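You operate a simulated robot arm through the tools that you are given. There is no shell and no other tool.

Carry out the task below with a simulated robot arm. There is one attempt and no reset: what you move stays moved.

## Task
Wipe the cream chipped tile, fill both chips and cap the filler again.
Fine: teal rubbing block before that chip is filled; green stub brush; both go back; the lid waits on the round green mat. Set down upright: rubbing block. A coat counts when it lies all over at full strength: go over it till it gets no stronger. What is to be rubbed or washed off counts as gone when no trace of it is left.

Only the result counts: the job must be done as asked and must still hold three seconds after the hand-in. Knocking over, shifting, dropping, spilling or breaking anything else fails it. A push-on lid holds only when it is set on centred and level and pressed home; a screw cap is set on level and turned clockwise until tight.

## Robot
A 6-joint arm with a fingered hand, fixed in place. Base frame: the origin is on the floor under the middle of its stand, x ahead of it, y to its left, z up; the work surface is at about z = 880. Lengths are in mm, angles in degrees, forces in N, time in s.
With the tool pointing down near the work surface it reaches from about 260 to 780 mm from the base axis. Its first joint turns from -115.0 to 115.0 degrees. Payload 4 kg.
Tool frame: the origin (TCP) lies between the finger pads and is the grasp point; the fingertips stand 26 mm ahead of it; z points along the fingers, y is the line along which they close. The gripper opens to 164 mm; its body begins 73 mm behind the TCP. The gripper is a hand of 5 fingers: y runs from the thumb to the fingers, the wrist lies at [0, 0, -239] in the tool frame, and closing takes about 1.5 s.
Orientation is told as [roll, pitch, yaw] about the base's x, y, z axes, in that order, counted from this pose: with the fingers straight down and closing along the base's y, the tool's x points along the base's -x, its y along +y and its z along -z.

## Interface
- The arm moves only by the tool jog_arm. Its argument "rows" is a list of rows, each an object of numbers (a shift or turn left out is 0, a gripper value left out holds the last): "tx", "ty", "tz": the shift along the tool's x, y, z in mm; "rx", "ry", "rz": the turn, a rotation vector about the tool's x, y, z in degrees. In form: [{"tx": .., "ty": .., "tz": .., "rx": .., "ry": .., "rz": ..}, ...]. A call has 1 to 20 rows; each row shifts and turns the commanded pose from where the row before left it, along the tool's axes as they then stand. "fingers" is the closure, from 0 (fully open) to 1 (shut), set as the call begins (left out, the last holds). Rows are played at 5 a second. More than 50 mm and 8.6 degrees between two rows, or a gripper value outside its range, and nothing of the call is played. Where a pose cannot be reached the arm comes as near as it can. A force on the tool above 40 N (or 10 N above the force at the start of the call, whichever is more), or a blocked arm, ends the call early, and 0.2 s more pass. The fingers move at their own pace (about 45 mm/s each) and stop on an object; they squeeze with about 32 N. The grip force told is the motor's: it shows also when the fingers shut on nothing. Time passes only in rows, and 0.2 s behind the last, so rows that do not move let the fingers close. It gives the time, the measured TCP pose, the force on the tool (base axes), the opening and the grip force at its end, in the units of the frame above (readings bear some noise), with the torque about the TCP (base axes, N m) and any sound that the robot's microphone picked up, and new pictures: "pictures" is both (left out), scene, wrist or none.
- Cameras (640 x 400 px; columns grow to the right, rows downward): "scene" is fixed at [405.7, -498.1, 1655.3]; the picture's right is [1.00, -0.04, 0.00], its down [-0.02, -0.56, -0.83] and it looks along [0.03, 0.83, -0.56] (base axes); focal length 334 px, centre (320, 200). "wrist" rides on the gripper at [50, -70, -93] in the tool frame; the picture's right is [0.81, 0.59, 0.00], its down [-0.43, 0.60, -0.68] and it looks along [-0.40, 0.55, 0.74] (tool axes); focal length 270 px, centre (320, 200). There is no depth. A picture from a camera that has moved, and an enlarged one, comes with that camera's place and axes in the base frame and with its lens. The place of the scene camera against the robot may be out by one fixed shift of up to 12 mm in any direction.
- raise_lower(by): slides the trunk up (or, below 0, down) by that many mm; the arm rides with it, the base frame stays. It gives what a move gives, with no picture.
- finger_targets(finger1, finger2, finger3, finger4, thumb_bend): sets how far each is bent, from 0 (flat) to 1 (curled in); at 0.3 the hand is open as for a grip, at 0.7 the pads meet at the TCP. One left out holds its place. A second passes; each finger stops where it meets its share of the squeeze, and holds until it gets a number again. A gripper value or a shape takes the hand back. It gives what a move gives, with no picture; readings hold the bend of each and the force on the fingers (four entries, about 0 where the hand has none), thumb and palm.
- grasp_type(shape): the hand has 5 fingers and takes this shape, open, in about a second: jaw (thumb against the fingers, like two jaws); tri (thumb and two fingers); tip (a fingertip pinch); poke (one finger out to press); point (the index stretched); flat (the hand flat); cup (the hand cupped); fist (a fist). The gripper value then closes the fingers along that shape, each until it touches; the sizes above hold for jaw. It gives what a move gives, with no picture.
- enlarge(camera, box): a new picture of the part [left, top, right, bottom] of that camera's present view, enlarged. It takes no simulated time.
- job_done(): hands the job in; it is judged then, once.

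Nothing tells you positions but the pictures and the camera data. Unless the task says otherwise, let go and move clear before handing in.

The tools are called after "Emit:" by a JSON object that holds its "fn" and its "kwargs". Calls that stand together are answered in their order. jog_arm: Moves the arm, as the interface text tells. Its arguments: {"type":"object","properties":{"rows":{"type":"array","items":{"type":"object","properties":{"tx":{"type":"number"},"ty":{"type":"number"},"tz":{"type":"number"},"rx":{"type":"number"},"ry":{"type":"number"},"rz":{"type":"number"}}}},"fingers":{"type":"number"},"pictures":{"type":"string","enum":["both","scene","wrist","none"]}},"required":["rows"]} The other tools are called the same way: raise_lower (by) moves the trunk up or down; grasp_type (shape) gives the hand a shape; finger_targets (finger1, finger2, finger3, finger4, thumb_bend) moves the fingers one by one; enlarge (camera, box) takes an enlarged picture of a part of a camera's view; job_done () hands the job in.

At the start:

```text
clock: 0.0
tcp_pos: [94.3, 541.8, 1237.6]
orientation: [-0.1, 0.0, 0.0]
contact_force: [0.0, 0.8, 0.4]
moment: [0.04, 0.0, 0.02]
opening: 163.7
grasp_force: 0.0
shape: jaw
bend: [0.3, 0.3, 0.3, 0.3, 0.3]
finger forces: [0.1, 0.1, 0.1, 0.0, 0.0, 0.0]
trunk travel left (down, up): [-925.0, 65.0]
```

scene: 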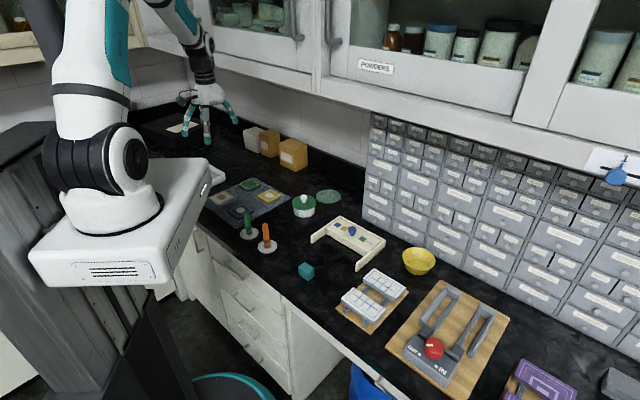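
wrist: 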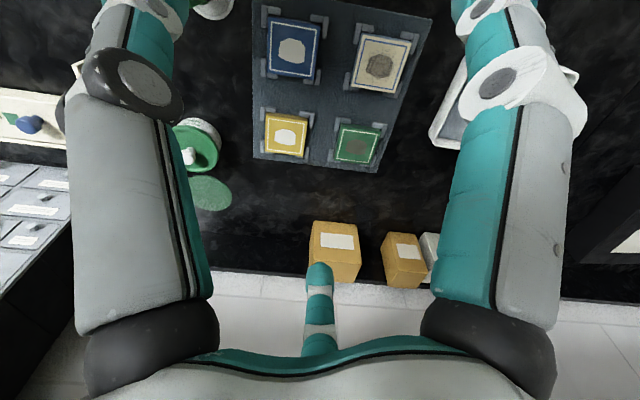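

I see a bench with a board of four tiles, a green-lidded pot, a round green mat, two brushes (green and orange) and a teal block. I'll enlarge the views first to understand the layout before moving.

Emit:
{"fn": "enlarge", "kwargs": {"camera": "scene", "box": [190, 160, 350, 260]}}

Emit:
{"fn": "enlarge", "kwargs": {"camera": "wrist", "box": [160, 0, 480, 200]}}

Emit:
{"fn": "enlarge", "kwargs": {"camera": "scene", "box": [280, 200, 440, 300]}}

```text
4.00 times, centred on (270, 210) of scene
camera zoom: at [405.7, -498.1, 1655.3], right [1.0, -0.04, 0.0], down [-0.02, -0.56, -0.83], along [0.03, 0.83, -0.56], focal length 1336 px, centre (520, 160)
```

zoom: 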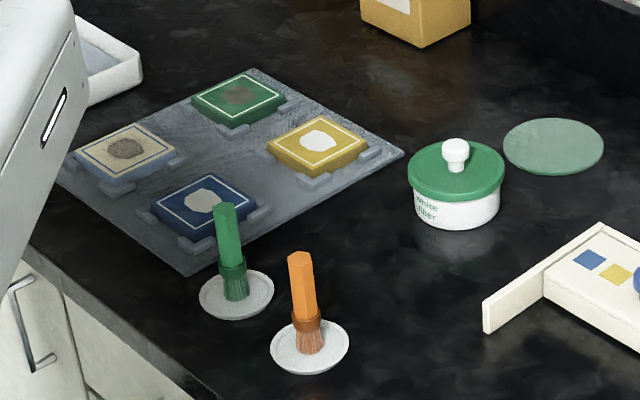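

```text
2.00 times, centred on (320, 100) of wrist
camera zoom: at [44.5, 472.7, 1331.9], right [-0.81, 0.59, 0.0], down [0.43, 0.6, 0.68], along [0.4, 0.55, -0.74], focal length 541 px, centre (320, 400)
```

zoom: 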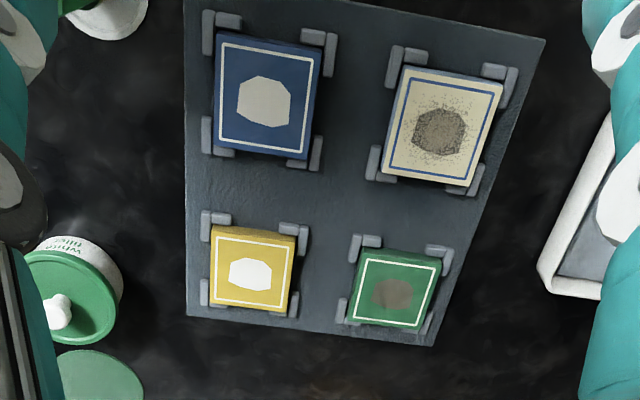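

```text
4.00 times, centred on (360, 250) of scene
camera zoom: at [405.7, -498.1, 1655.3], right [1.0, -0.04, 0.0], down [-0.02, -0.56, -0.83], along [0.03, 0.83, -0.56], focal length 1336 px, centre (160, 0)
```

zoom: 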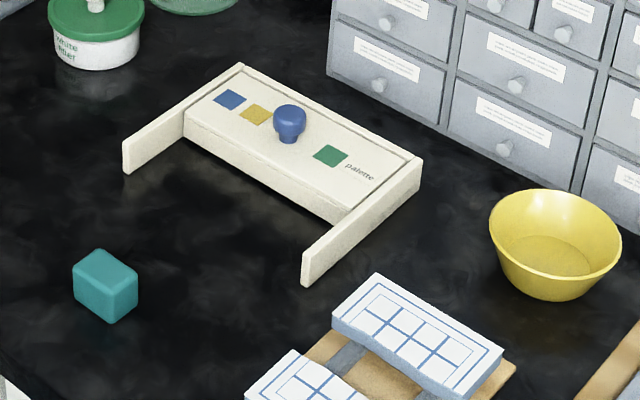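

The tiles show different chips: cream looks dusty, green looks bare, and the blue and yellow chips look pale. I'll look closer at the chips and the rest of the bench.

Emit:
{"fn": "enlarge", "kwargs": {"camera": "wrist", "box": [250, 0, 350, 80]}}

Emit:
{"fn": "enlarge", "kwargs": {"camera": "wrist", "box": [340, 20, 430, 100]}}

Emit:
{"fn": "enlarge", "kwargs": {"camera": "wrist", "box": [250, 100, 400, 180]}}

Emit:
{"fn": "enlarge", "kwargs": {"camera": "scene", "box": [320, 240, 640, 400]}}

Emit:
{"fn": "enlarge", "kwargs": {"camera": "scene", "box": [0, 0, 320, 200]}}

```text
5.00 times, centred on (300, 40) of wrist
camera zoom: at [44.5, 472.7, 1331.9], right [-0.81, 0.59, 0.0], down [0.43, 0.6, 0.68], along [0.4, 0.55, -0.74], focal length 1351 px, centre (420, 1000)
```

zoom: 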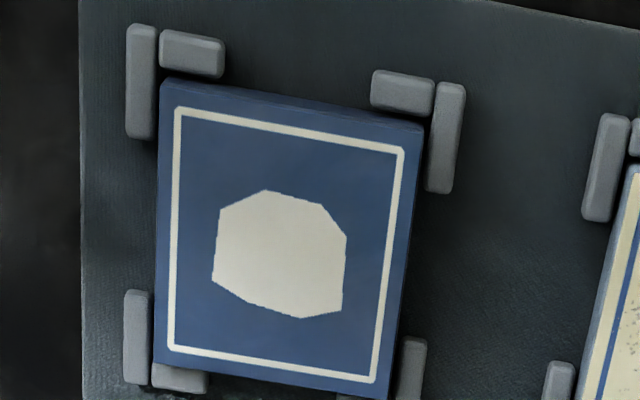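

```text
5.00 times, centred on (385, 60) of wrist
camera zoom: at [44.5, 472.7, 1331.9], right [-0.81, 0.59, 0.0], down [0.43, 0.6, 0.68], along [0.4, 0.55, -0.74], focal length 1351 px, centre (-5, 900)
```

zoom: 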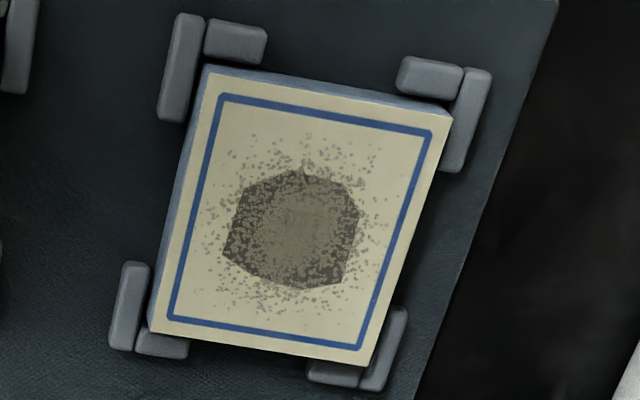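

```text
4.27 times, centred on (325, 140) of wrist
camera zoom: at [44.5, 472.7, 1331.9], right [-0.81, 0.59, 0.0], down [0.43, 0.6, 0.68], along [0.4, 0.55, -0.74], focal length 1153 px, centre (299, 456)
```

zoom: 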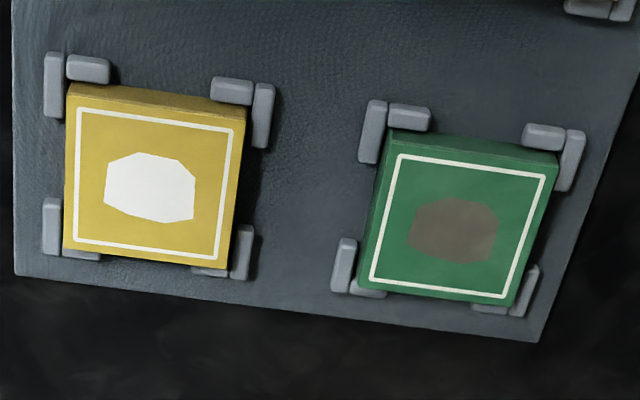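

```text
2.00 times, centred on (480, 320) of scene
camera zoom: at [405.7, -498.1, 1655.3], right [1.0, -0.04, 0.0], down [-0.02, -0.56, -0.83], along [0.03, 0.83, -0.56], focal length 668 px, centre (0, -40)
```

zoom: 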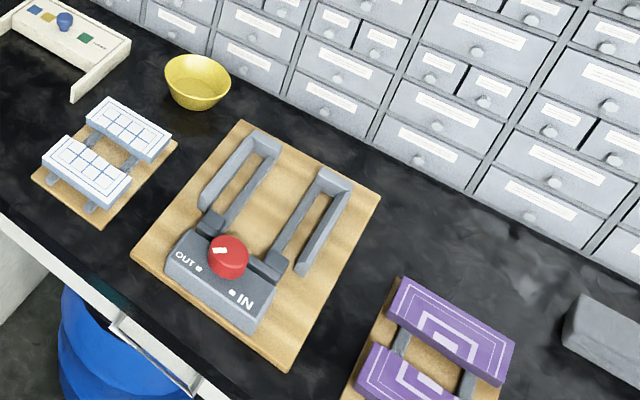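

```text
2.00 times, centred on (160, 100) of scene
camera zoom: at [405.7, -498.1, 1655.3], right [1.0, -0.04, 0.0], down [-0.02, -0.56, -0.83], along [0.03, 0.83, -0.56], focal length 668 px, centre (640, 400)
```

zoom: 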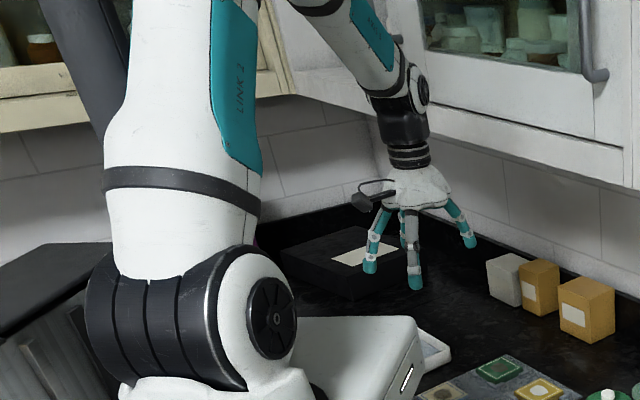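

The bench layout is roughly clear. I'll move the hand back and down for a clear wrist view of the tile board.

Emit:
{"fn": "jog_arm", "kwargs": {"rows": [{"tx": 35, "ty": -35}, {"tx": 35, "ty": -35}, {"tx": 30, "ty": -35, "tz": 10}, {"tx": 10, "ty": -35, "tz": 20}, {"tz": 30}]}}

```text
clock: 1.2
tcp_pos: [-14.7, 403.5, 1176.4]
orientation: [-0.1, -0.1, 0.0]
contact_force: [-0.6, 1.1, -0.1]
moment: [0.01, -0.03, -0.02]
opening: 163.7
grasp_force: 0.0
shape: jaw
bend: [0.3, 0.3, 0.3, 0.3, 0.3]
finger forces: [0.0, 0.1, 0.0, 0.1, 0.0, 0.0]
trunk travel left (down, up): [-925.0, 65.0]
camera wrist: at [-65.9, 334.9, 1270.3], right [-0.81, 0.59, 0.0], down [0.43, 0.6, 0.68], along [0.4, 0.55, -0.74], focal length 270 px, centre (320, 200)
```

scene: 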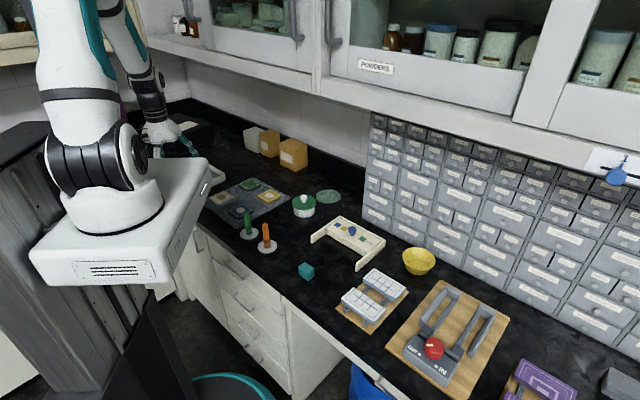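
wrist: 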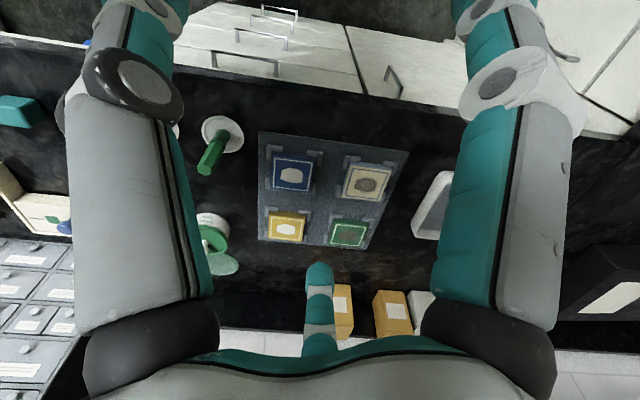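

The tile board, brush, pot and mat are all visible in the wrist picture. I'll enlarge it to measure.

Emit:
{"fn": "enlarge", "kwargs": {"camera": "wrist", "box": [180, 100, 340, 200]}}

Emit:
{"fn": "enlarge", "kwargs": {"camera": "wrist", "box": [180, 180, 340, 280]}}

Emit:
{"fn": "enlarge", "kwargs": {"camera": "wrist", "box": [310, 120, 470, 260]}}

Emit:
{"fn": "enlarge", "kwargs": {"camera": "wrist", "box": [0, 60, 200, 260]}}

```text
4.00 times, centred on (260, 150) of wrist
camera zoom: at [-65.9, 334.9, 1270.3], right [-0.81, 0.59, 0.0], down [0.43, 0.6, 0.68], along [0.4, 0.55, -0.74], focal length 1081 px, centre (560, 400)
```

zoom: 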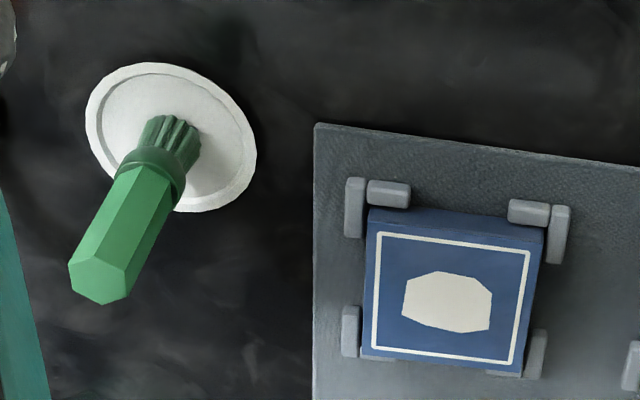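

```text
4.00 times, centred on (260, 230) of wrist
camera zoom: at [-65.9, 334.9, 1270.3], right [-0.81, 0.59, 0.0], down [0.43, 0.6, 0.68], along [0.4, 0.55, -0.74], focal length 1081 px, centre (560, 80)
```

zoom: 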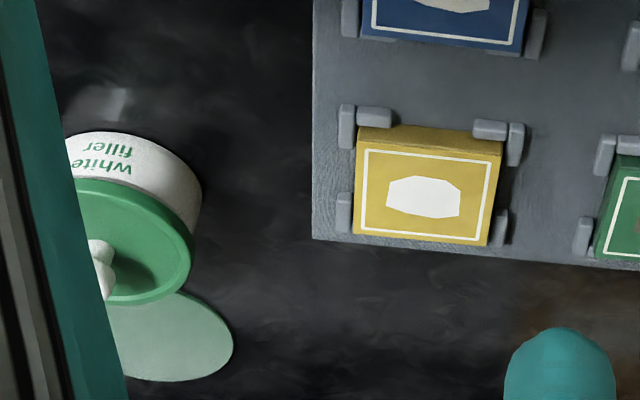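

```text
2.86 times, centred on (390, 190) of wrist
camera zoom: at [-65.9, 334.9, 1270.3], right [-0.81, 0.59, 0.0], down [0.43, 0.6, 0.68], along [0.4, 0.55, -0.74], focal length 772 px, centre (120, 229)
```

zoom: 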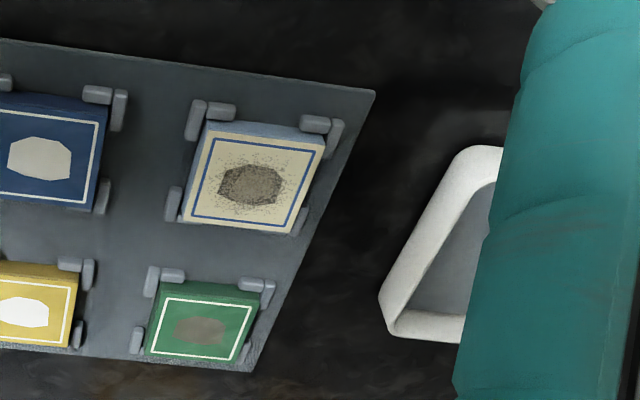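

```text
2.00 times, centred on (100, 160) of wrist
camera zoom: at [-65.9, 334.9, 1270.3], right [-0.81, 0.59, 0.0], down [0.43, 0.6, 0.68], along [0.4, 0.55, -0.74], focal length 541 px, centre (760, 280)
```

zoom: 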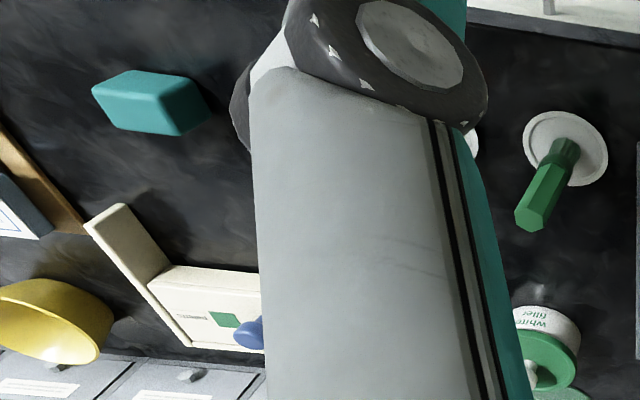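

The brush stands at about (187, 418) with its top near z 975, and the teal block sits near (390, 212). I'll go above the block for a closer look.

Emit:
{"fn": "jog_arm", "kwargs": {"rows": [{"tx": -32, "ty": -30}, {"tx": -32, "ty": -30}, {"tx": -32, "ty": -30}, {"tx": -32, "ty": -30}, {"tx": -32, "ty": -30}, {"tx": -32, "ty": -30}, {"tx": -32, "ty": -30}, {"tx": -32, "ty": -30}, {"tx": -32, "ty": -30}, {"tx": -32, "ty": -31}, {"tz": 45}, {"tz": 45}, {"tz": 45}, {}]}}

```text
clock: 2.2
tcp_pos: [102.9, 308.0, 1185.2]
orientation: [2.0, 0.3, -1.9]
contact_force: [0.8, 4.6, 2.0]
moment: [-0.63, 0.29, -0.12]
opening: 163.8
grasp_force: 0.0
shape: jaw
bend: [0.3, 0.3, 0.3, 0.3, 0.3]
finger forces: [0.0, 0.0, 0.1, 0.0, 0.0, 0.1]
out of reach, approached as far as the arm can: row 4
trunk travel left (down, up): [-925.0, 65.0]
stopped in row 4: the force on the tool passed its limit at 124 N (the readings are from after the stop); the commanded pose is now the measured one
camera wrist: at [51.1, 237.5, 1276.1], right [-0.79, 0.61, 0.02], down [0.45, 0.56, 0.7], along [0.41, 0.56, -0.72], focal length 270 px, centre (320, 200)
```

scene: 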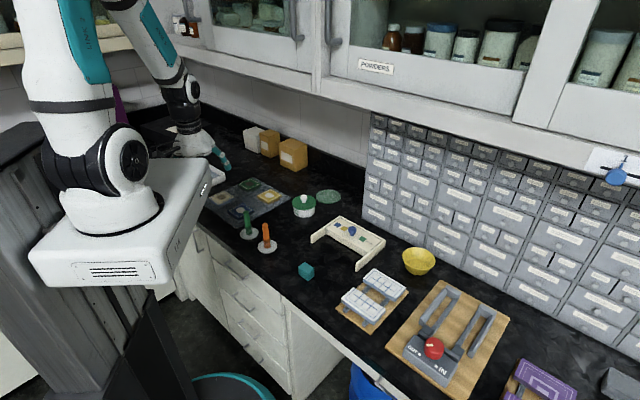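
wrist: 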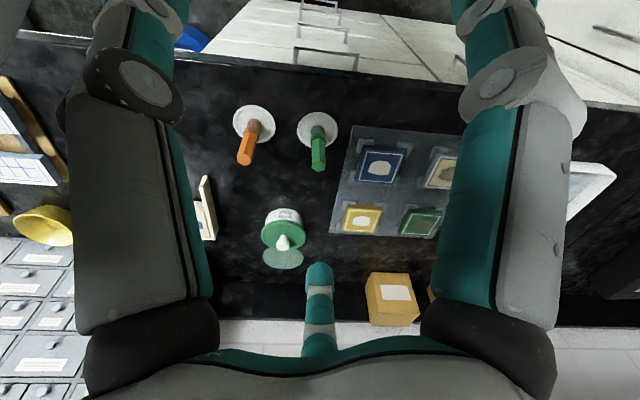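

The arm met its own inner limit, so I'll swing around at a larger radius toward the block and level the hand again.

Emit:
{"fn": "jog_arm", "kwargs": {"rows": [{"rx": 2, "ry": -0.3, "rz": -1.9}, {"tx": -14, "ty": 40}, {"tx": -14, "ty": 40}, {"tx": -14, "ty": 40}, {"tx": -45, "ty": -20}, {"tx": -42, "ty": -22}, {"tx": -39, "ty": -27}, {"tx": -36, "ty": -30}, {"tx": -33, "ty": -34}], "pictures": "none"}}

```text
clock: 4.2
tcp_pos: [340.9, 294.9, 1183.4]
orientation: [0.0, -0.1, 0.0]
contact_force: [-0.7, -0.2, -0.2]
moment: [-0.02, -0.01, -0.01]
opening: 164.0
grasp_force: 0.0
shape: jaw
bend: [0.3, 0.3, 0.3, 0.3, 0.3]
finger forces: [0.0, 0.0, 0.1, 0.1, 0.0, 0.0]
trunk travel left (down, up): [-925.0, 65.0]
```

The arm is moving freely again. I'll go over the block, turn the hand about 45°, and lower for a view.

Emit:
{"fn": "jog_arm", "kwargs": {"rows": [{"tx": -25, "ty": -41}, {"tx": -24, "ty": -41}, {"rz": 7.5}, {"rz": 7.5}, {"rz": 7.5}, {"rz": 7.5}, {"rz": 7.5}, {"rz": 7.5}, {"tz": 45}, {"tz": 45}, {"tz": 40}]}}

```text
clock: 6.6
tcp_pos: [388.3, 212.1, 1054.4]
orientation: [0.0, -0.1, -45.0]
contact_force: [0.7, -0.5, -0.6]
moment: [0.02, 0.06, 0.0]
opening: 163.9
grasp_force: 0.2
shape: jaw
bend: [0.3, 0.3, 0.3, 0.3, 0.3]
finger forces: [0.0, 0.0, 0.1, 0.0, 0.0, 0.1]
trunk travel left (down, up): [-925.0, 65.0]
camera wrist: at [303.9, 199.4, 1147.7], right [-0.16, 0.99, 0.0], down [0.73, 0.11, 0.68], along [0.67, 0.1, -0.73], focal length 270 px, centre (320, 200)
```

scene: 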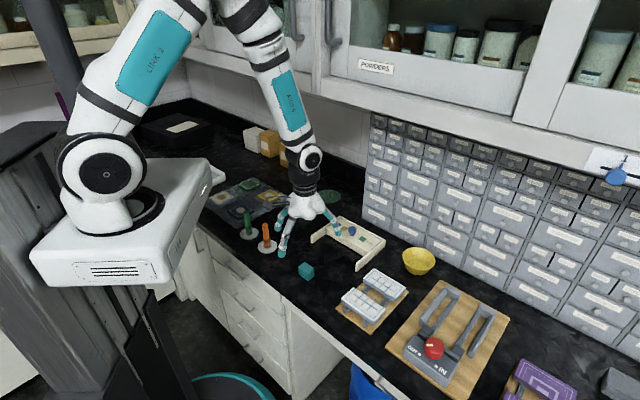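
wrist: 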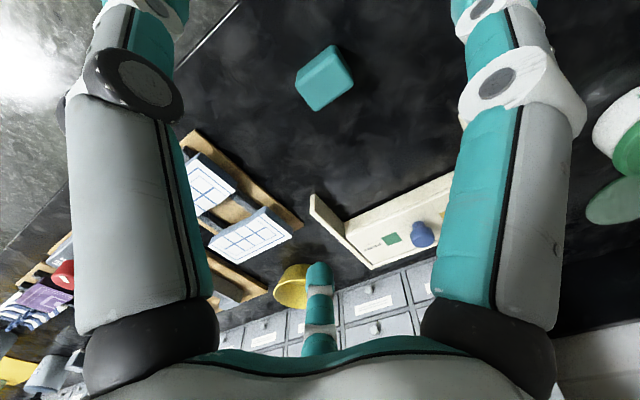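

The block is in clear view now. I'll enlarge it to get its place and heading.

Emit:
{"fn": "enlarge", "kwargs": {"camera": "wrist", "box": [270, 25, 370, 125]}}

Emit:
{"fn": "enlarge", "kwargs": {"camera": "scene", "box": [260, 180, 360, 280]}}

```text
4.00 times, centred on (320, 75) of wrist
camera zoom: at [303.9, 199.4, 1147.7], right [-0.16, 0.99, 0.0], down [0.73, 0.11, 0.68], along [0.67, 0.1, -0.73], focal length 1081 px, centre (320, 700)
```

zoom: 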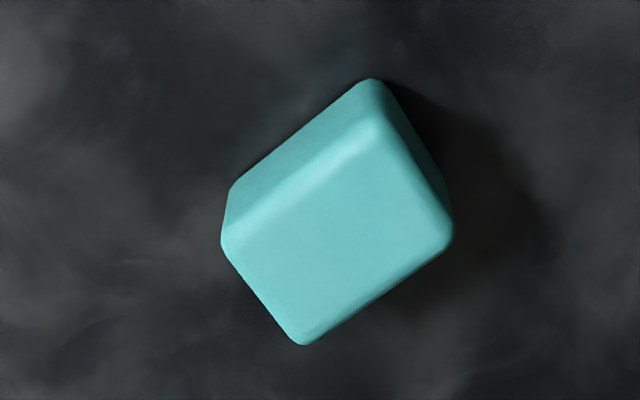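

```text
4.00 times, centred on (310, 230) of scene
camera zoom: at [405.7, -498.1, 1655.3], right [1.0, -0.04, 0.0], down [-0.02, -0.56, -0.83], along [0.03, 0.83, -0.56], focal length 1336 px, centre (360, 80)
```

zoom: 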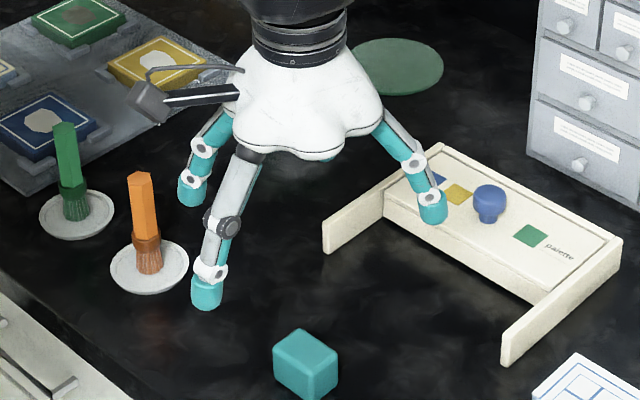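

I want to understand the hand's finger layout before gripping, so I'll look at it closely.

Emit:
{"fn": "enlarge", "kwargs": {"camera": "scene", "box": [260, 140, 350, 265]}}

Emit:
{"fn": "enlarge", "kwargs": {"camera": "wrist", "box": [0, 0, 640, 400]}}

```text
3.20 times, centred on (305, 202) of scene
camera zoom: at [405.7, -498.1, 1655.3], right [1.0, -0.04, 0.0], down [-0.02, -0.56, -0.83], along [0.03, 0.83, -0.56], focal length 1069 px, centre (368, 192)
```

zoom: 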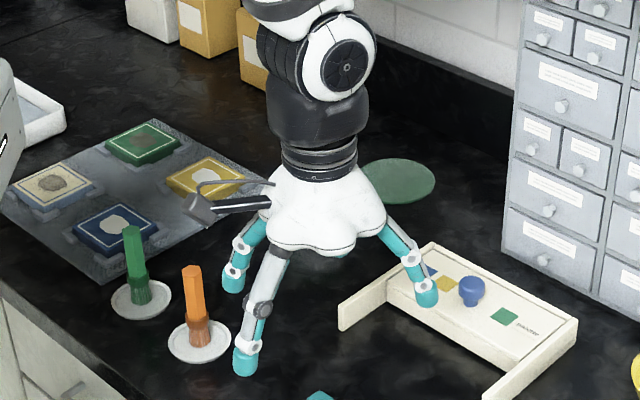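

```text
1.00 times, centred on (320, 200) of wrist (not enlarged: the box is as wide or as high as the picture)
camera zoom: at [303.9, 199.4, 1147.7], right [-0.16, 0.99, 0.0], down [0.73, 0.11, 0.68], along [0.67, 0.1, -0.73], focal length 270 px, centre (320, 200)
```

zoom: 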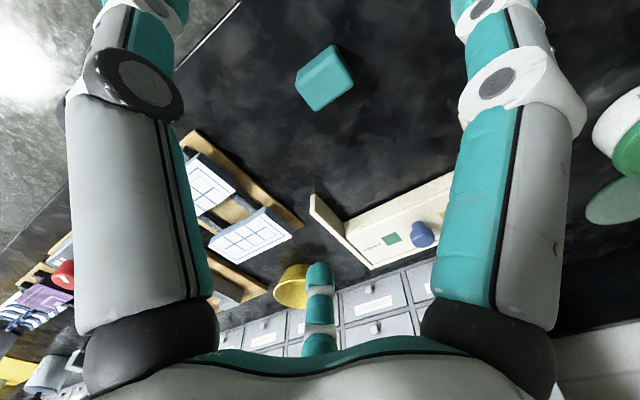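

To learn the finger layout, I'll partly close the hand in the air and look.

Emit:
{"fn": "jog_arm", "kwargs": {"rows": [{}, {}, {}, {}, {}], "fingers": 0.6}}

Emit:
{"fn": "enlarge", "kwargs": {"camera": "scene", "box": [275, 180, 345, 250]}}

```text
clock: 7.8
tcp_pos: [385.7, 212.6, 1054.9]
orientation: [0.0, -0.2, -45.0]
contact_force: [-0.5, 0.9, 0.2]
moment: [0.02, 0.0, 0.0]
opening: 66.1
grasp_force: 0.0
shape: jaw
bend: [0.42, 0.42, 0.42, 0.42, 0.7]
finger forces: [0.0, 0.0, 0.1, 0.1, 0.0, 0.0]
trunk travel left (down, up): [-925.0, 65.0]
camera wrist: at [302.8, 198.7, 1148.5], right [-0.16, 0.99, 0.0], down [0.73, 0.11, 0.68], along [0.67, 0.11, -0.73], focal length 270 px, centre (320, 200)
```

scene: 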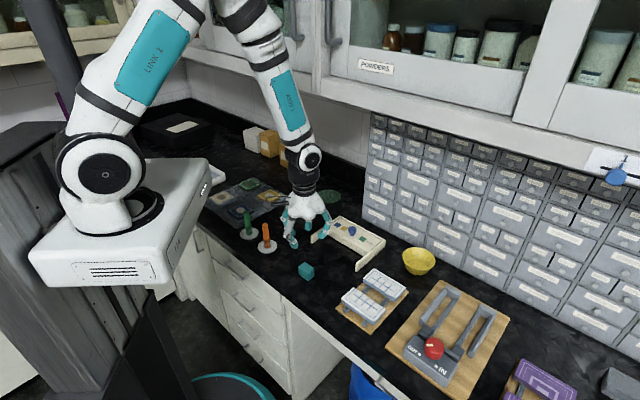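
wrist: 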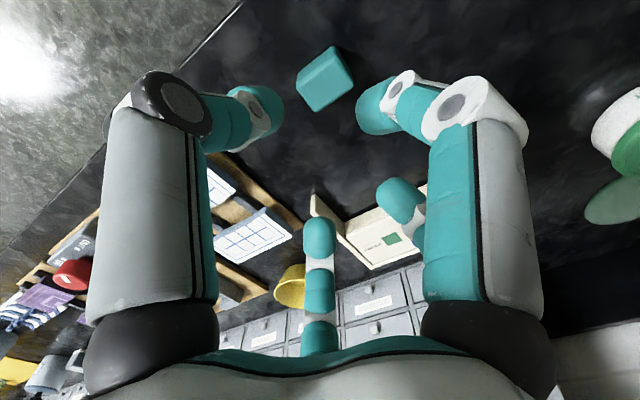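

```text
5.71 times, centred on (310, 215) of scene
camera zoom: at [405.7, -498.1, 1655.3], right [1.0, -0.04, 0.0], down [-0.02, -0.56, -0.83], along [0.03, 0.83, -0.56], focal length 1909 px, centre (377, 114)
```

zoom: 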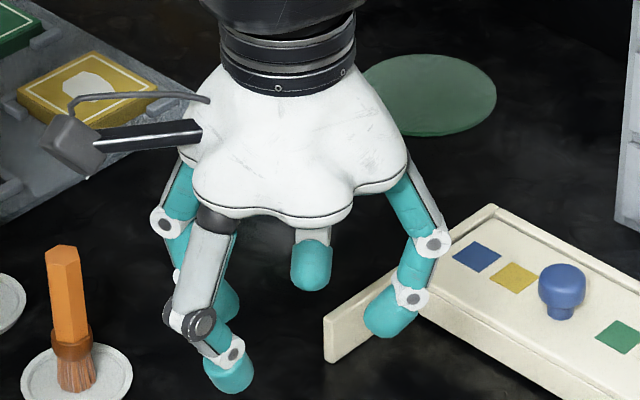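

Thumb and fingers curl toward the middle. I'll close fully once to see how the pads meet.

Emit:
{"fn": "jog_arm", "kwargs": {"rows": [{}, {}, {}, {}, {}, {}, {}], "fingers": 0.85}}

Emit:
{"fn": "enlarge", "kwargs": {"camera": "scene", "box": [275, 180, 345, 250]}}

```text
clock: 9.4
tcp_pos: [386.9, 211.1, 1054.2]
orientation: [-0.1, -0.1, -45.0]
contact_force: [0.4, 0.3, 0.1]
moment: [0.01, -0.02, 0.02]
opening: 24.9
grasp_force: 0.0
shape: jaw
bend: [0.77, 0.77, 0.77, 0.77, 0.7]
finger forces: [0.0, 0.0, 0.0, 0.0, 0.1, 0.1]
trunk travel left (down, up): [-925.0, 65.0]
camera wrist: at [302.8, 198.6, 1148.5], right [-0.16, 0.99, 0.0], down [0.73, 0.11, 0.68], along [0.67, 0.11, -0.73], focal length 270 px, centre (320, 200)
```

scene: 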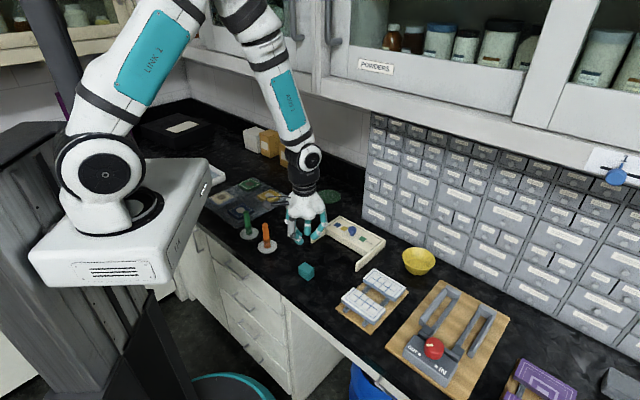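
wrist: 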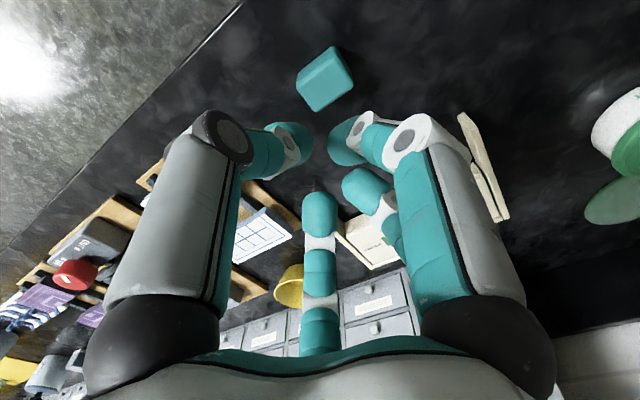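

```text
5.71 times, centred on (310, 215) of scene
camera zoom: at [405.7, -498.1, 1655.3], right [1.0, -0.04, 0.0], down [-0.02, -0.56, -0.83], along [0.03, 0.83, -0.56], focal length 1909 px, centre (377, 114)
```

zoom: 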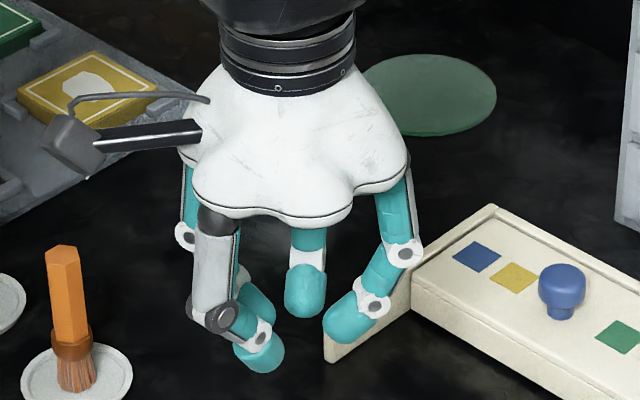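

The block's centre is about (385, 215), roughly 40 × 30 × 34 mm, with its short side along my closing line. I'll half-open the hand and lower onto it.

Emit:
{"fn": "jog_arm", "kwargs": {"rows": [{}, {}, {}, {"tx": 4, "ty": 1}, {"tz": 40}, {"tz": 40}, {"tz": 25}, {}], "fingers": 0.4}}

```text
clock: 11.2
tcp_pos: [386.2, 216.8, 949.3]
orientation: [0.1, -0.1, -45.0]
contact_force: [0.2, -0.2, -0.2]
moment: [-0.02, 0.01, 0.02]
opening: 97.9
grasp_force: 0.0
shape: jaw
bend: [0.33, 0.33, 0.33, 0.33, 0.7]
finger forces: [0.0, 0.0, 0.1, 0.0, 0.0, 0.0]
trunk travel left (down, up): [-925.0, 65.0]
camera wrist: at [301.4, 203.1, 1043.2], right [-0.16, 0.99, 0.0], down [0.73, 0.11, 0.68], along [0.67, 0.11, -0.73], focal length 270 px, centre (320, 200)
```

scene: 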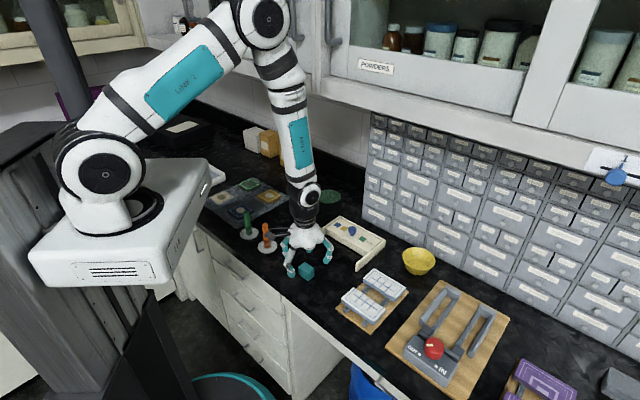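
wrist: 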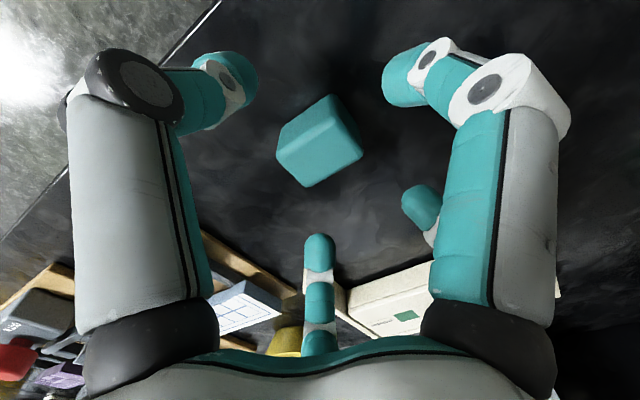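

The hand is centred over the block. I'll lower the last 35 mm and close slowly.

Emit:
{"fn": "jog_arm", "kwargs": {"rows": [{"tz": 15}, {"tz": 12}, {"tz": 8}, {}]}}

Emit:
{"fn": "enlarge", "kwargs": {"camera": "scene", "box": [270, 215, 350, 290]}}

```text
clock: 12.2
tcp_pos: [386.6, 216.1, 914.2]
orientation: [0.1, -0.2, -44.9]
contact_force: [0.7, -0.3, 0.7]
moment: [0.0, 0.02, 0.01]
opening: 97.9
grasp_force: 0.1
shape: jaw
bend: [0.33, 0.33, 0.33, 0.33, 0.7]
finger forces: [0.0, 0.0, 0.0, 0.0, 0.0, 0.0]
trunk travel left (down, up): [-925.0, 65.0]
camera wrist: at [302.5, 203.2, 1008.4], right [-0.16, 0.99, 0.0], down [0.73, 0.11, 0.68], along [0.67, 0.11, -0.73], focal length 270 px, centre (320, 200)
```

scene: 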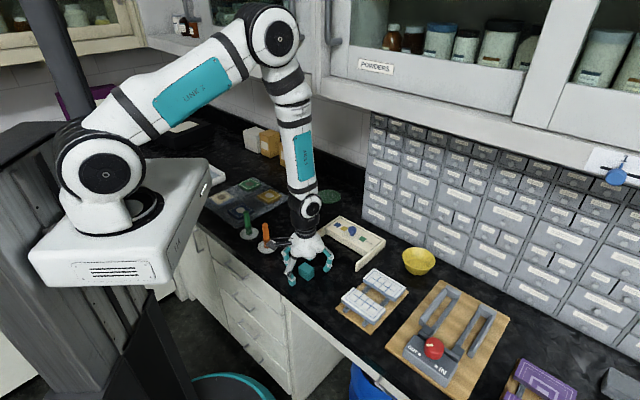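
wrist: 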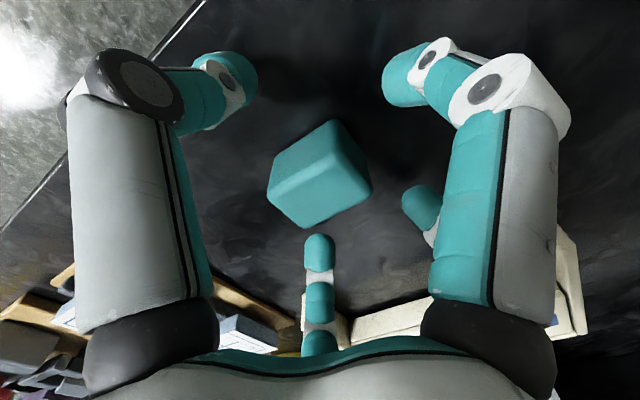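

```text
5.33 times, centred on (310, 252) of scene
camera zoom: at [405.7, -498.1, 1655.3], right [1.0, -0.04, 0.0], down [-0.02, -0.56, -0.83], along [0.03, 0.83, -0.56], focal length 1782 px, centre (373, -80)
```

zoom: 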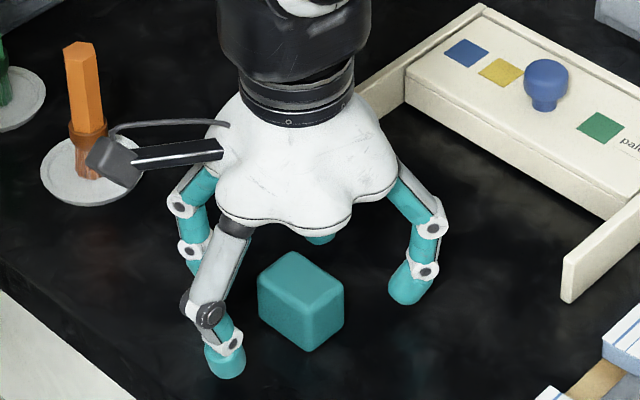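

The block sits between the thumb and fingers. Closing now.

Emit:
{"fn": "jog_arm", "kwargs": {"rows": [{}, {}, {}, {}, {}, {}, {}, {}], "fingers": 1.0}}

Emit:
{"fn": "enlarge", "kwargs": {"camera": "scene", "box": [270, 215, 350, 290]}}

```text
clock: 14.0
tcp_pos: [387.4, 217.3, 914.2]
orientation: [0.0, -0.1, -45.0]
contact_force: [-0.1, 0.0, 0.0]
moment: [0.03, 0.01, 0.0]
opening: 33.6
grasp_force: 32.2
shape: jaw
bend: [0.51, 0.79, 0.79, 0.51, 0.7]
finger forces: [27.2, 23.1, 22.9, 27.2, 29.6, 0.1]
trunk travel left (down, up): [-925.0, 65.0]
camera wrist: at [302.5, 203.2, 1008.5], right [-0.16, 0.99, 0.0], down [0.73, 0.11, 0.68], along [0.67, 0.11, -0.73], focal length 270 px, centre (320, 200)
```

scene: 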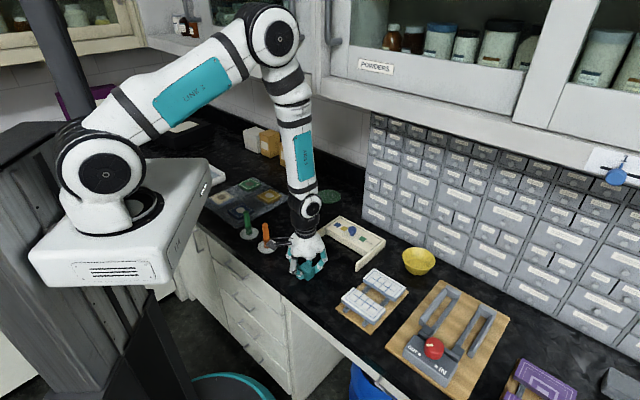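
wrist: 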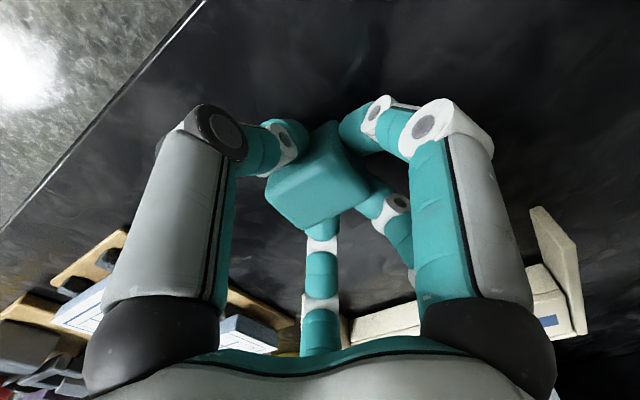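

```text
5.33 times, centred on (310, 252) of scene
camera zoom: at [405.7, -498.1, 1655.3], right [1.0, -0.04, 0.0], down [-0.02, -0.56, -0.83], along [0.03, 0.83, -0.56], focal length 1782 px, centre (373, -80)
```

zoom: 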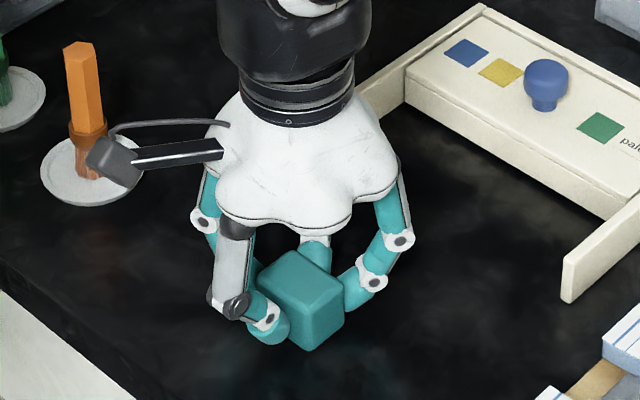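

A firm, even grip. I recorded the grasp pose (387, 217, 914, yaw −45) for the return. Now I lift straight up.

Emit:
{"fn": "jog_arm", "kwargs": {"rows": [{"tz": -10}, {"tz": -40}, {"tz": -45}, {"tz": -45}, {"tz": -20}, {}]}}

Emit:
{"fn": "enlarge", "kwargs": {"camera": "scene", "box": [260, 165, 360, 285]}}

```text
clock: 15.4
tcp_pos: [386.6, 217.2, 1076.3]
orientation: [0.0, -0.2, -45.0]
contact_force: [0.0, -0.4, -0.5]
moment: [0.01, 0.02, 0.02]
opening: 33.6
grasp_force: 32.0
shape: jaw
bend: [0.51, 0.79, 0.79, 0.51, 0.7]
finger forces: [27.1, 23.1, 22.8, 27.2, 29.5, 0.0]
trunk travel left (down, up): [-925.0, 65.0]
camera wrist: at [302.0, 204.6, 1169.3], right [-0.16, 0.99, 0.0], down [0.73, 0.12, 0.68], along [0.67, 0.11, -0.74], focal length 270 px, centre (320, 200)
```

scene: 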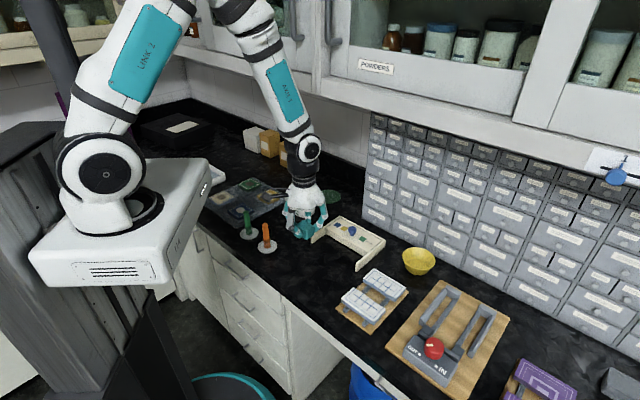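
wrist: 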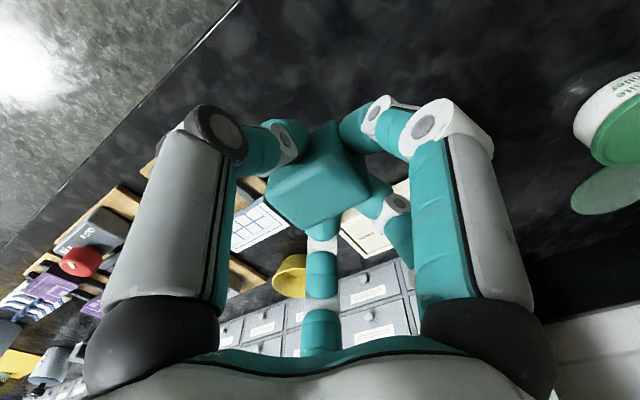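

```text
3.33 times, centred on (310, 225) of scene
camera zoom: at [405.7, -498.1, 1655.3], right [1.0, -0.04, 0.0], down [-0.02, -0.56, -0.83], along [0.03, 0.83, -0.56], focal length 1114 px, centre (353, 117)
```

zoom: 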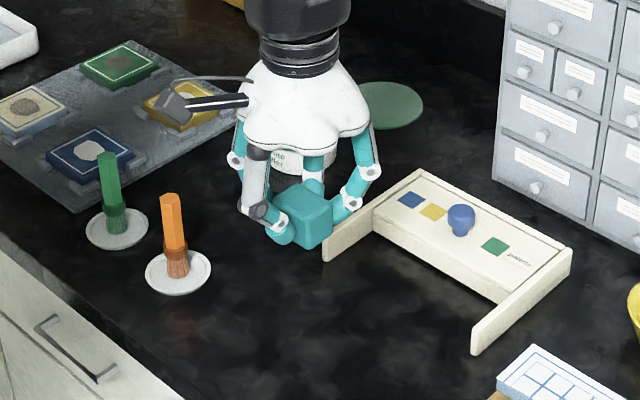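

The block is held cleanly. I'll carry it at height toward the tile board, then turn the hand to yaw +45 so the camera can see the cream tile.

Emit:
{"fn": "jog_arm", "kwargs": {"rows": [{"tx": 30}, {"tx": 46}, {"tx": 46}, {"tx": 46}, {"tx": 46}, {"tx": 46}, {"tx": 46}, {"tx": 46}, {"tx": 46}, {"tx": 40}, {"tx": 22}, {}], "pictures": "none"}}

Emit:
{"fn": "jog_arm", "kwargs": {"rows": [{"rz": -7.5}, {"rz": -7.5}, {"rz": -7.5}, {"rz": -7.5}, {"rz": -7.5}, {"rz": -7.5}, {"rz": -7.5}, {"rz": -7.5}, {"rz": -7.5}, {"rz": -7.5}, {"rz": -7.5}, {"rz": -7.5}, {}]}}

```text
clock: 18.0
tcp_pos: [61.9, 542.1, 1075.7]
orientation: [0.0, 0.0, -45.1]
contact_force: [-0.1, 0.0, -0.1]
moment: [0.02, 0.04, -0.02]
opening: 33.3
grasp_force: 31.8
shape: jaw
bend: [0.51, 0.79, 0.79, 0.52, 0.7]
finger forces: [27.4, 22.9, 22.7, 27.3, 29.2, 0.1]
trunk travel left (down, up): [-925.0, 65.0]
```

```text
clock: 20.8
tcp_pos: [61.4, 541.6, 1073.7]
orientation: [-0.1, 0.1, 45.0]
contact_force: [-0.6, 0.4, -0.4]
moment: [-0.01, 0.0, -0.03]
opening: 33.4
grasp_force: 32.0
shape: jaw
bend: [0.51, 0.79, 0.79, 0.52, 0.7]
finger forces: [27.2, 22.9, 22.8, 27.2, 29.3, 0.0]
trunk travel left (down, up): [-925.0, 65.0]
camera wrist: at [75.7, 457.0, 1167.9], right [-0.99, -0.16, 0.0], down [-0.12, 0.73, 0.68], along [-0.11, 0.67, -0.74], focal length 270 px, centre (320, 200)
```

scene: 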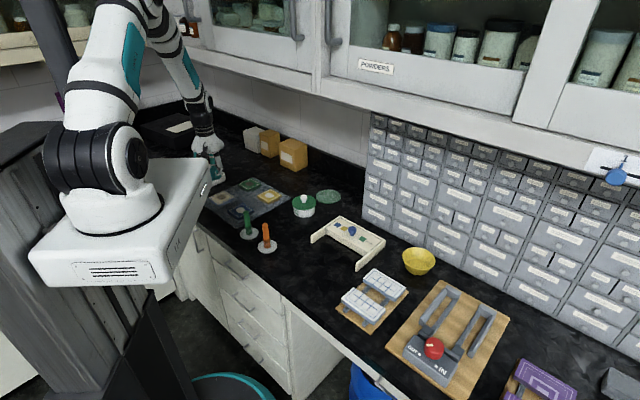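
wrist: 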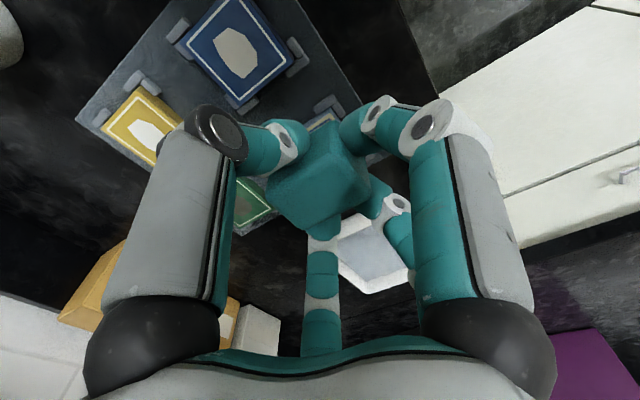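

The held block hides the cream tile from here. I'll move directly above the cream tile where it should show above the block in the picture.

Emit:
{"fn": "jog_arm", "kwargs": {"rows": [{"tx": -17, "ty": 24.5}, {"tx": -17, "ty": 24.5}, {"tx": -17, "ty": 24.5}, {}]}}

Emit:
{"fn": "enlarge", "kwargs": {"camera": "wrist", "box": [220, 0, 420, 125]}}

```text
clock: 21.8
tcp_pos: [46.2, 628.6, 1075.2]
orientation: [-0.2, -0.1, 45.0]
contact_force: [-0.9, 0.2, -0.1]
moment: [0.01, 0.0, 0.0]
opening: 33.3
grasp_force: 31.7
shape: jaw
bend: [0.51, 0.79, 0.79, 0.52, 0.7]
finger forces: [27.4, 22.9, 22.7, 27.3, 29.4, 0.0]
trunk travel left (down, up): [-925.0, 65.0]
camera wrist: at [60.2, 544.6, 1168.9], right [-0.99, -0.16, 0.0], down [-0.12, 0.73, 0.68], along [-0.1, 0.67, -0.74], focal length 270 px, centre (320, 200)
```

scene: 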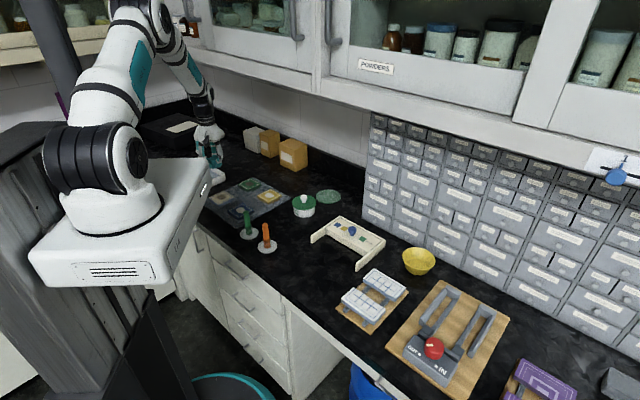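
wrist: 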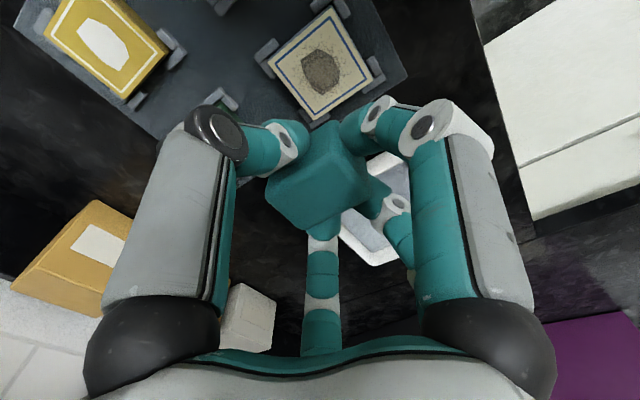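

```text
3.20 times, centred on (320, 62) of wrist
camera zoom: at [60.2, 544.6, 1168.9], right [-0.99, -0.16, 0.0], down [-0.12, 0.73, 0.68], along [-0.1, 0.67, -0.74], focal length 865 px, centre (320, 640)
```

zoom: 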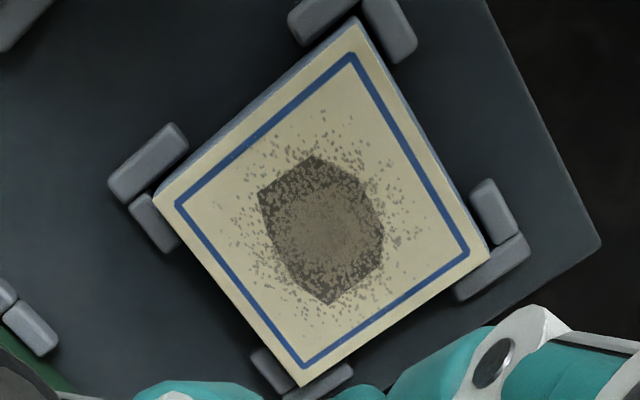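

The tile centre works out at about (46, 627), right under the hand; the tile is about 71 mm square. I'll lower the block toward it and feel for contact.

Emit:
{"fn": "jog_arm", "kwargs": {"rows": [{"tz": 40}, {"tz": 40}, {"tz": 35}, {"tz": 15}, {}]}}

Emit:
{"fn": "enlarge", "kwargs": {"camera": "scene", "box": [180, 140, 280, 220]}}

```text
clock: 23.0
tcp_pos: [46.1, 630.2, 943.7]
orientation: [-0.2, 0.0, 45.0]
contact_force: [-0.7, 0.3, -0.4]
moment: [0.02, 0.01, 0.02]
opening: 33.3
grasp_force: 31.9
shape: jaw
bend: [0.51, 0.79, 0.79, 0.52, 0.7]
finger forces: [27.2, 22.9, 22.7, 27.3, 29.6, 0.1]
trunk travel left (down, up): [-925.0, 65.0]
camera wrist: at [60.3, 545.5, 1037.2], right [-0.99, -0.16, 0.0], down [-0.12, 0.73, 0.68], along [-0.1, 0.67, -0.74], focal length 270 px, centre (320, 200)
```

scene: 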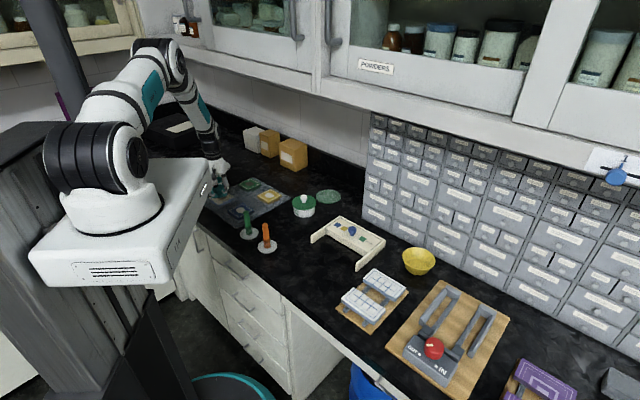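
wrist: 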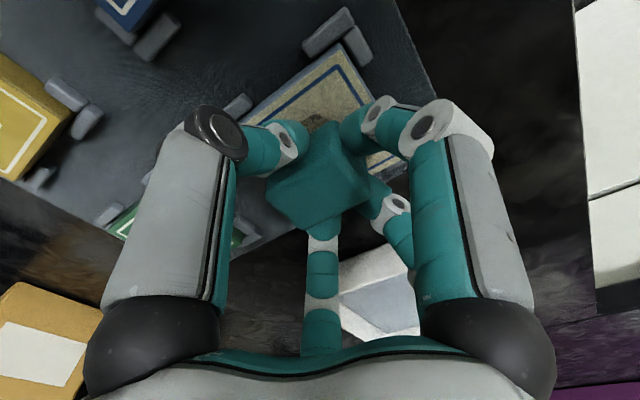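

```text
5.00 times, centred on (230, 180) of scene
camera zoom: at [405.7, -498.1, 1655.3], right [1.0, -0.04, 0.0], down [-0.02, -0.56, -0.83], along [0.03, 0.83, -0.56], focal length 1670 px, centre (770, 300)
```

zoom: 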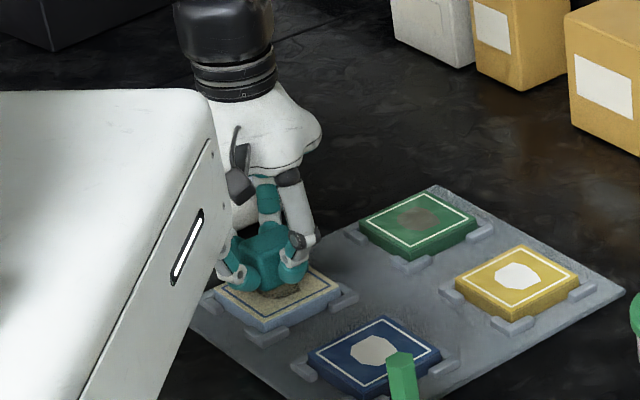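

The corner brackets sit below the tile top, so the fingers have clearance. Lowering in small steps to contact.

Emit:
{"fn": "jog_arm", "kwargs": {"rows": [{"tz": 4}, {"tz": 3}, {"tz": 2}, {}], "pictures": "none"}}

```text
clock: 24.0
tcp_pos: [47.1, 630.4, 935.4]
orientation: [0.0, -0.1, 45.0]
contact_force: [-0.1, -1.1, 5.5]
moment: [-0.09, -0.05, 0.02]
opening: 33.6
grasp_force: 32.2
shape: jaw
bend: [0.51, 0.79, 0.79, 0.52, 0.7]
finger forces: [28.1, 23.4, 23.1, 27.8, 30.3, 0.1]
trunk travel left (down, up): [-925.0, 65.0]
```

Contact at about 5 N with the tile top near z 901. Now I'll rub in a raster over the dusty area.

Emit:
{"fn": "jog_arm", "kwargs": {"rows": [{"tx": -6, "ty": -11}, {"tx": -5, "ty": -10.5}, {"tx": 14}, {"tx": 14}, {"ty": 10}, {"tx": -14}, {"tx": -14}, {"ty": 10}, {"tx": 14}, {"tx": 14}, {"ty": 10}, {"tx": -14}, {"tx": -14}, {"ty": 10}, {"tx": 14}, {"tx": 14}, {}], "pictures": "none"}}

```text
clock: 27.6
tcp_pos: [20.7, 630.7, 936.0]
orientation: [-0.1, 0.0, 44.9]
contact_force: [0.7, 0.8, 0.7]
moment: [-0.02, -0.05, 0.01]
opening: 33.2
grasp_force: 32.2
shape: jaw
bend: [0.51, 0.79, 0.79, 0.52, 0.7]
finger forces: [28.9, 24.0, 24.3, 29.1, 31.5, 0.0]
trunk travel left (down, up): [-925.0, 65.0]
```

Contact grew light at the end of that pass, so I'll press a little more and rub the other way.

Emit:
{"fn": "jog_arm", "kwargs": {"rows": [{"tz": 1}, {}], "pictures": "none"}}

```text
clock: 28.2
tcp_pos: [21.5, 631.0, 933.5]
orientation: [-0.1, -0.1, 45.0]
contact_force: [-0.1, -0.3, 6.4]
moment: [-0.14, -0.08, 0.02]
opening: 33.2
grasp_force: 31.6
shape: jaw
bend: [0.51, 0.79, 0.79, 0.52, 0.7]
finger forces: [29.2, 24.1, 24.2, 29.2, 32.1, 0.1]
trunk travel left (down, up): [-925.0, 65.0]
```

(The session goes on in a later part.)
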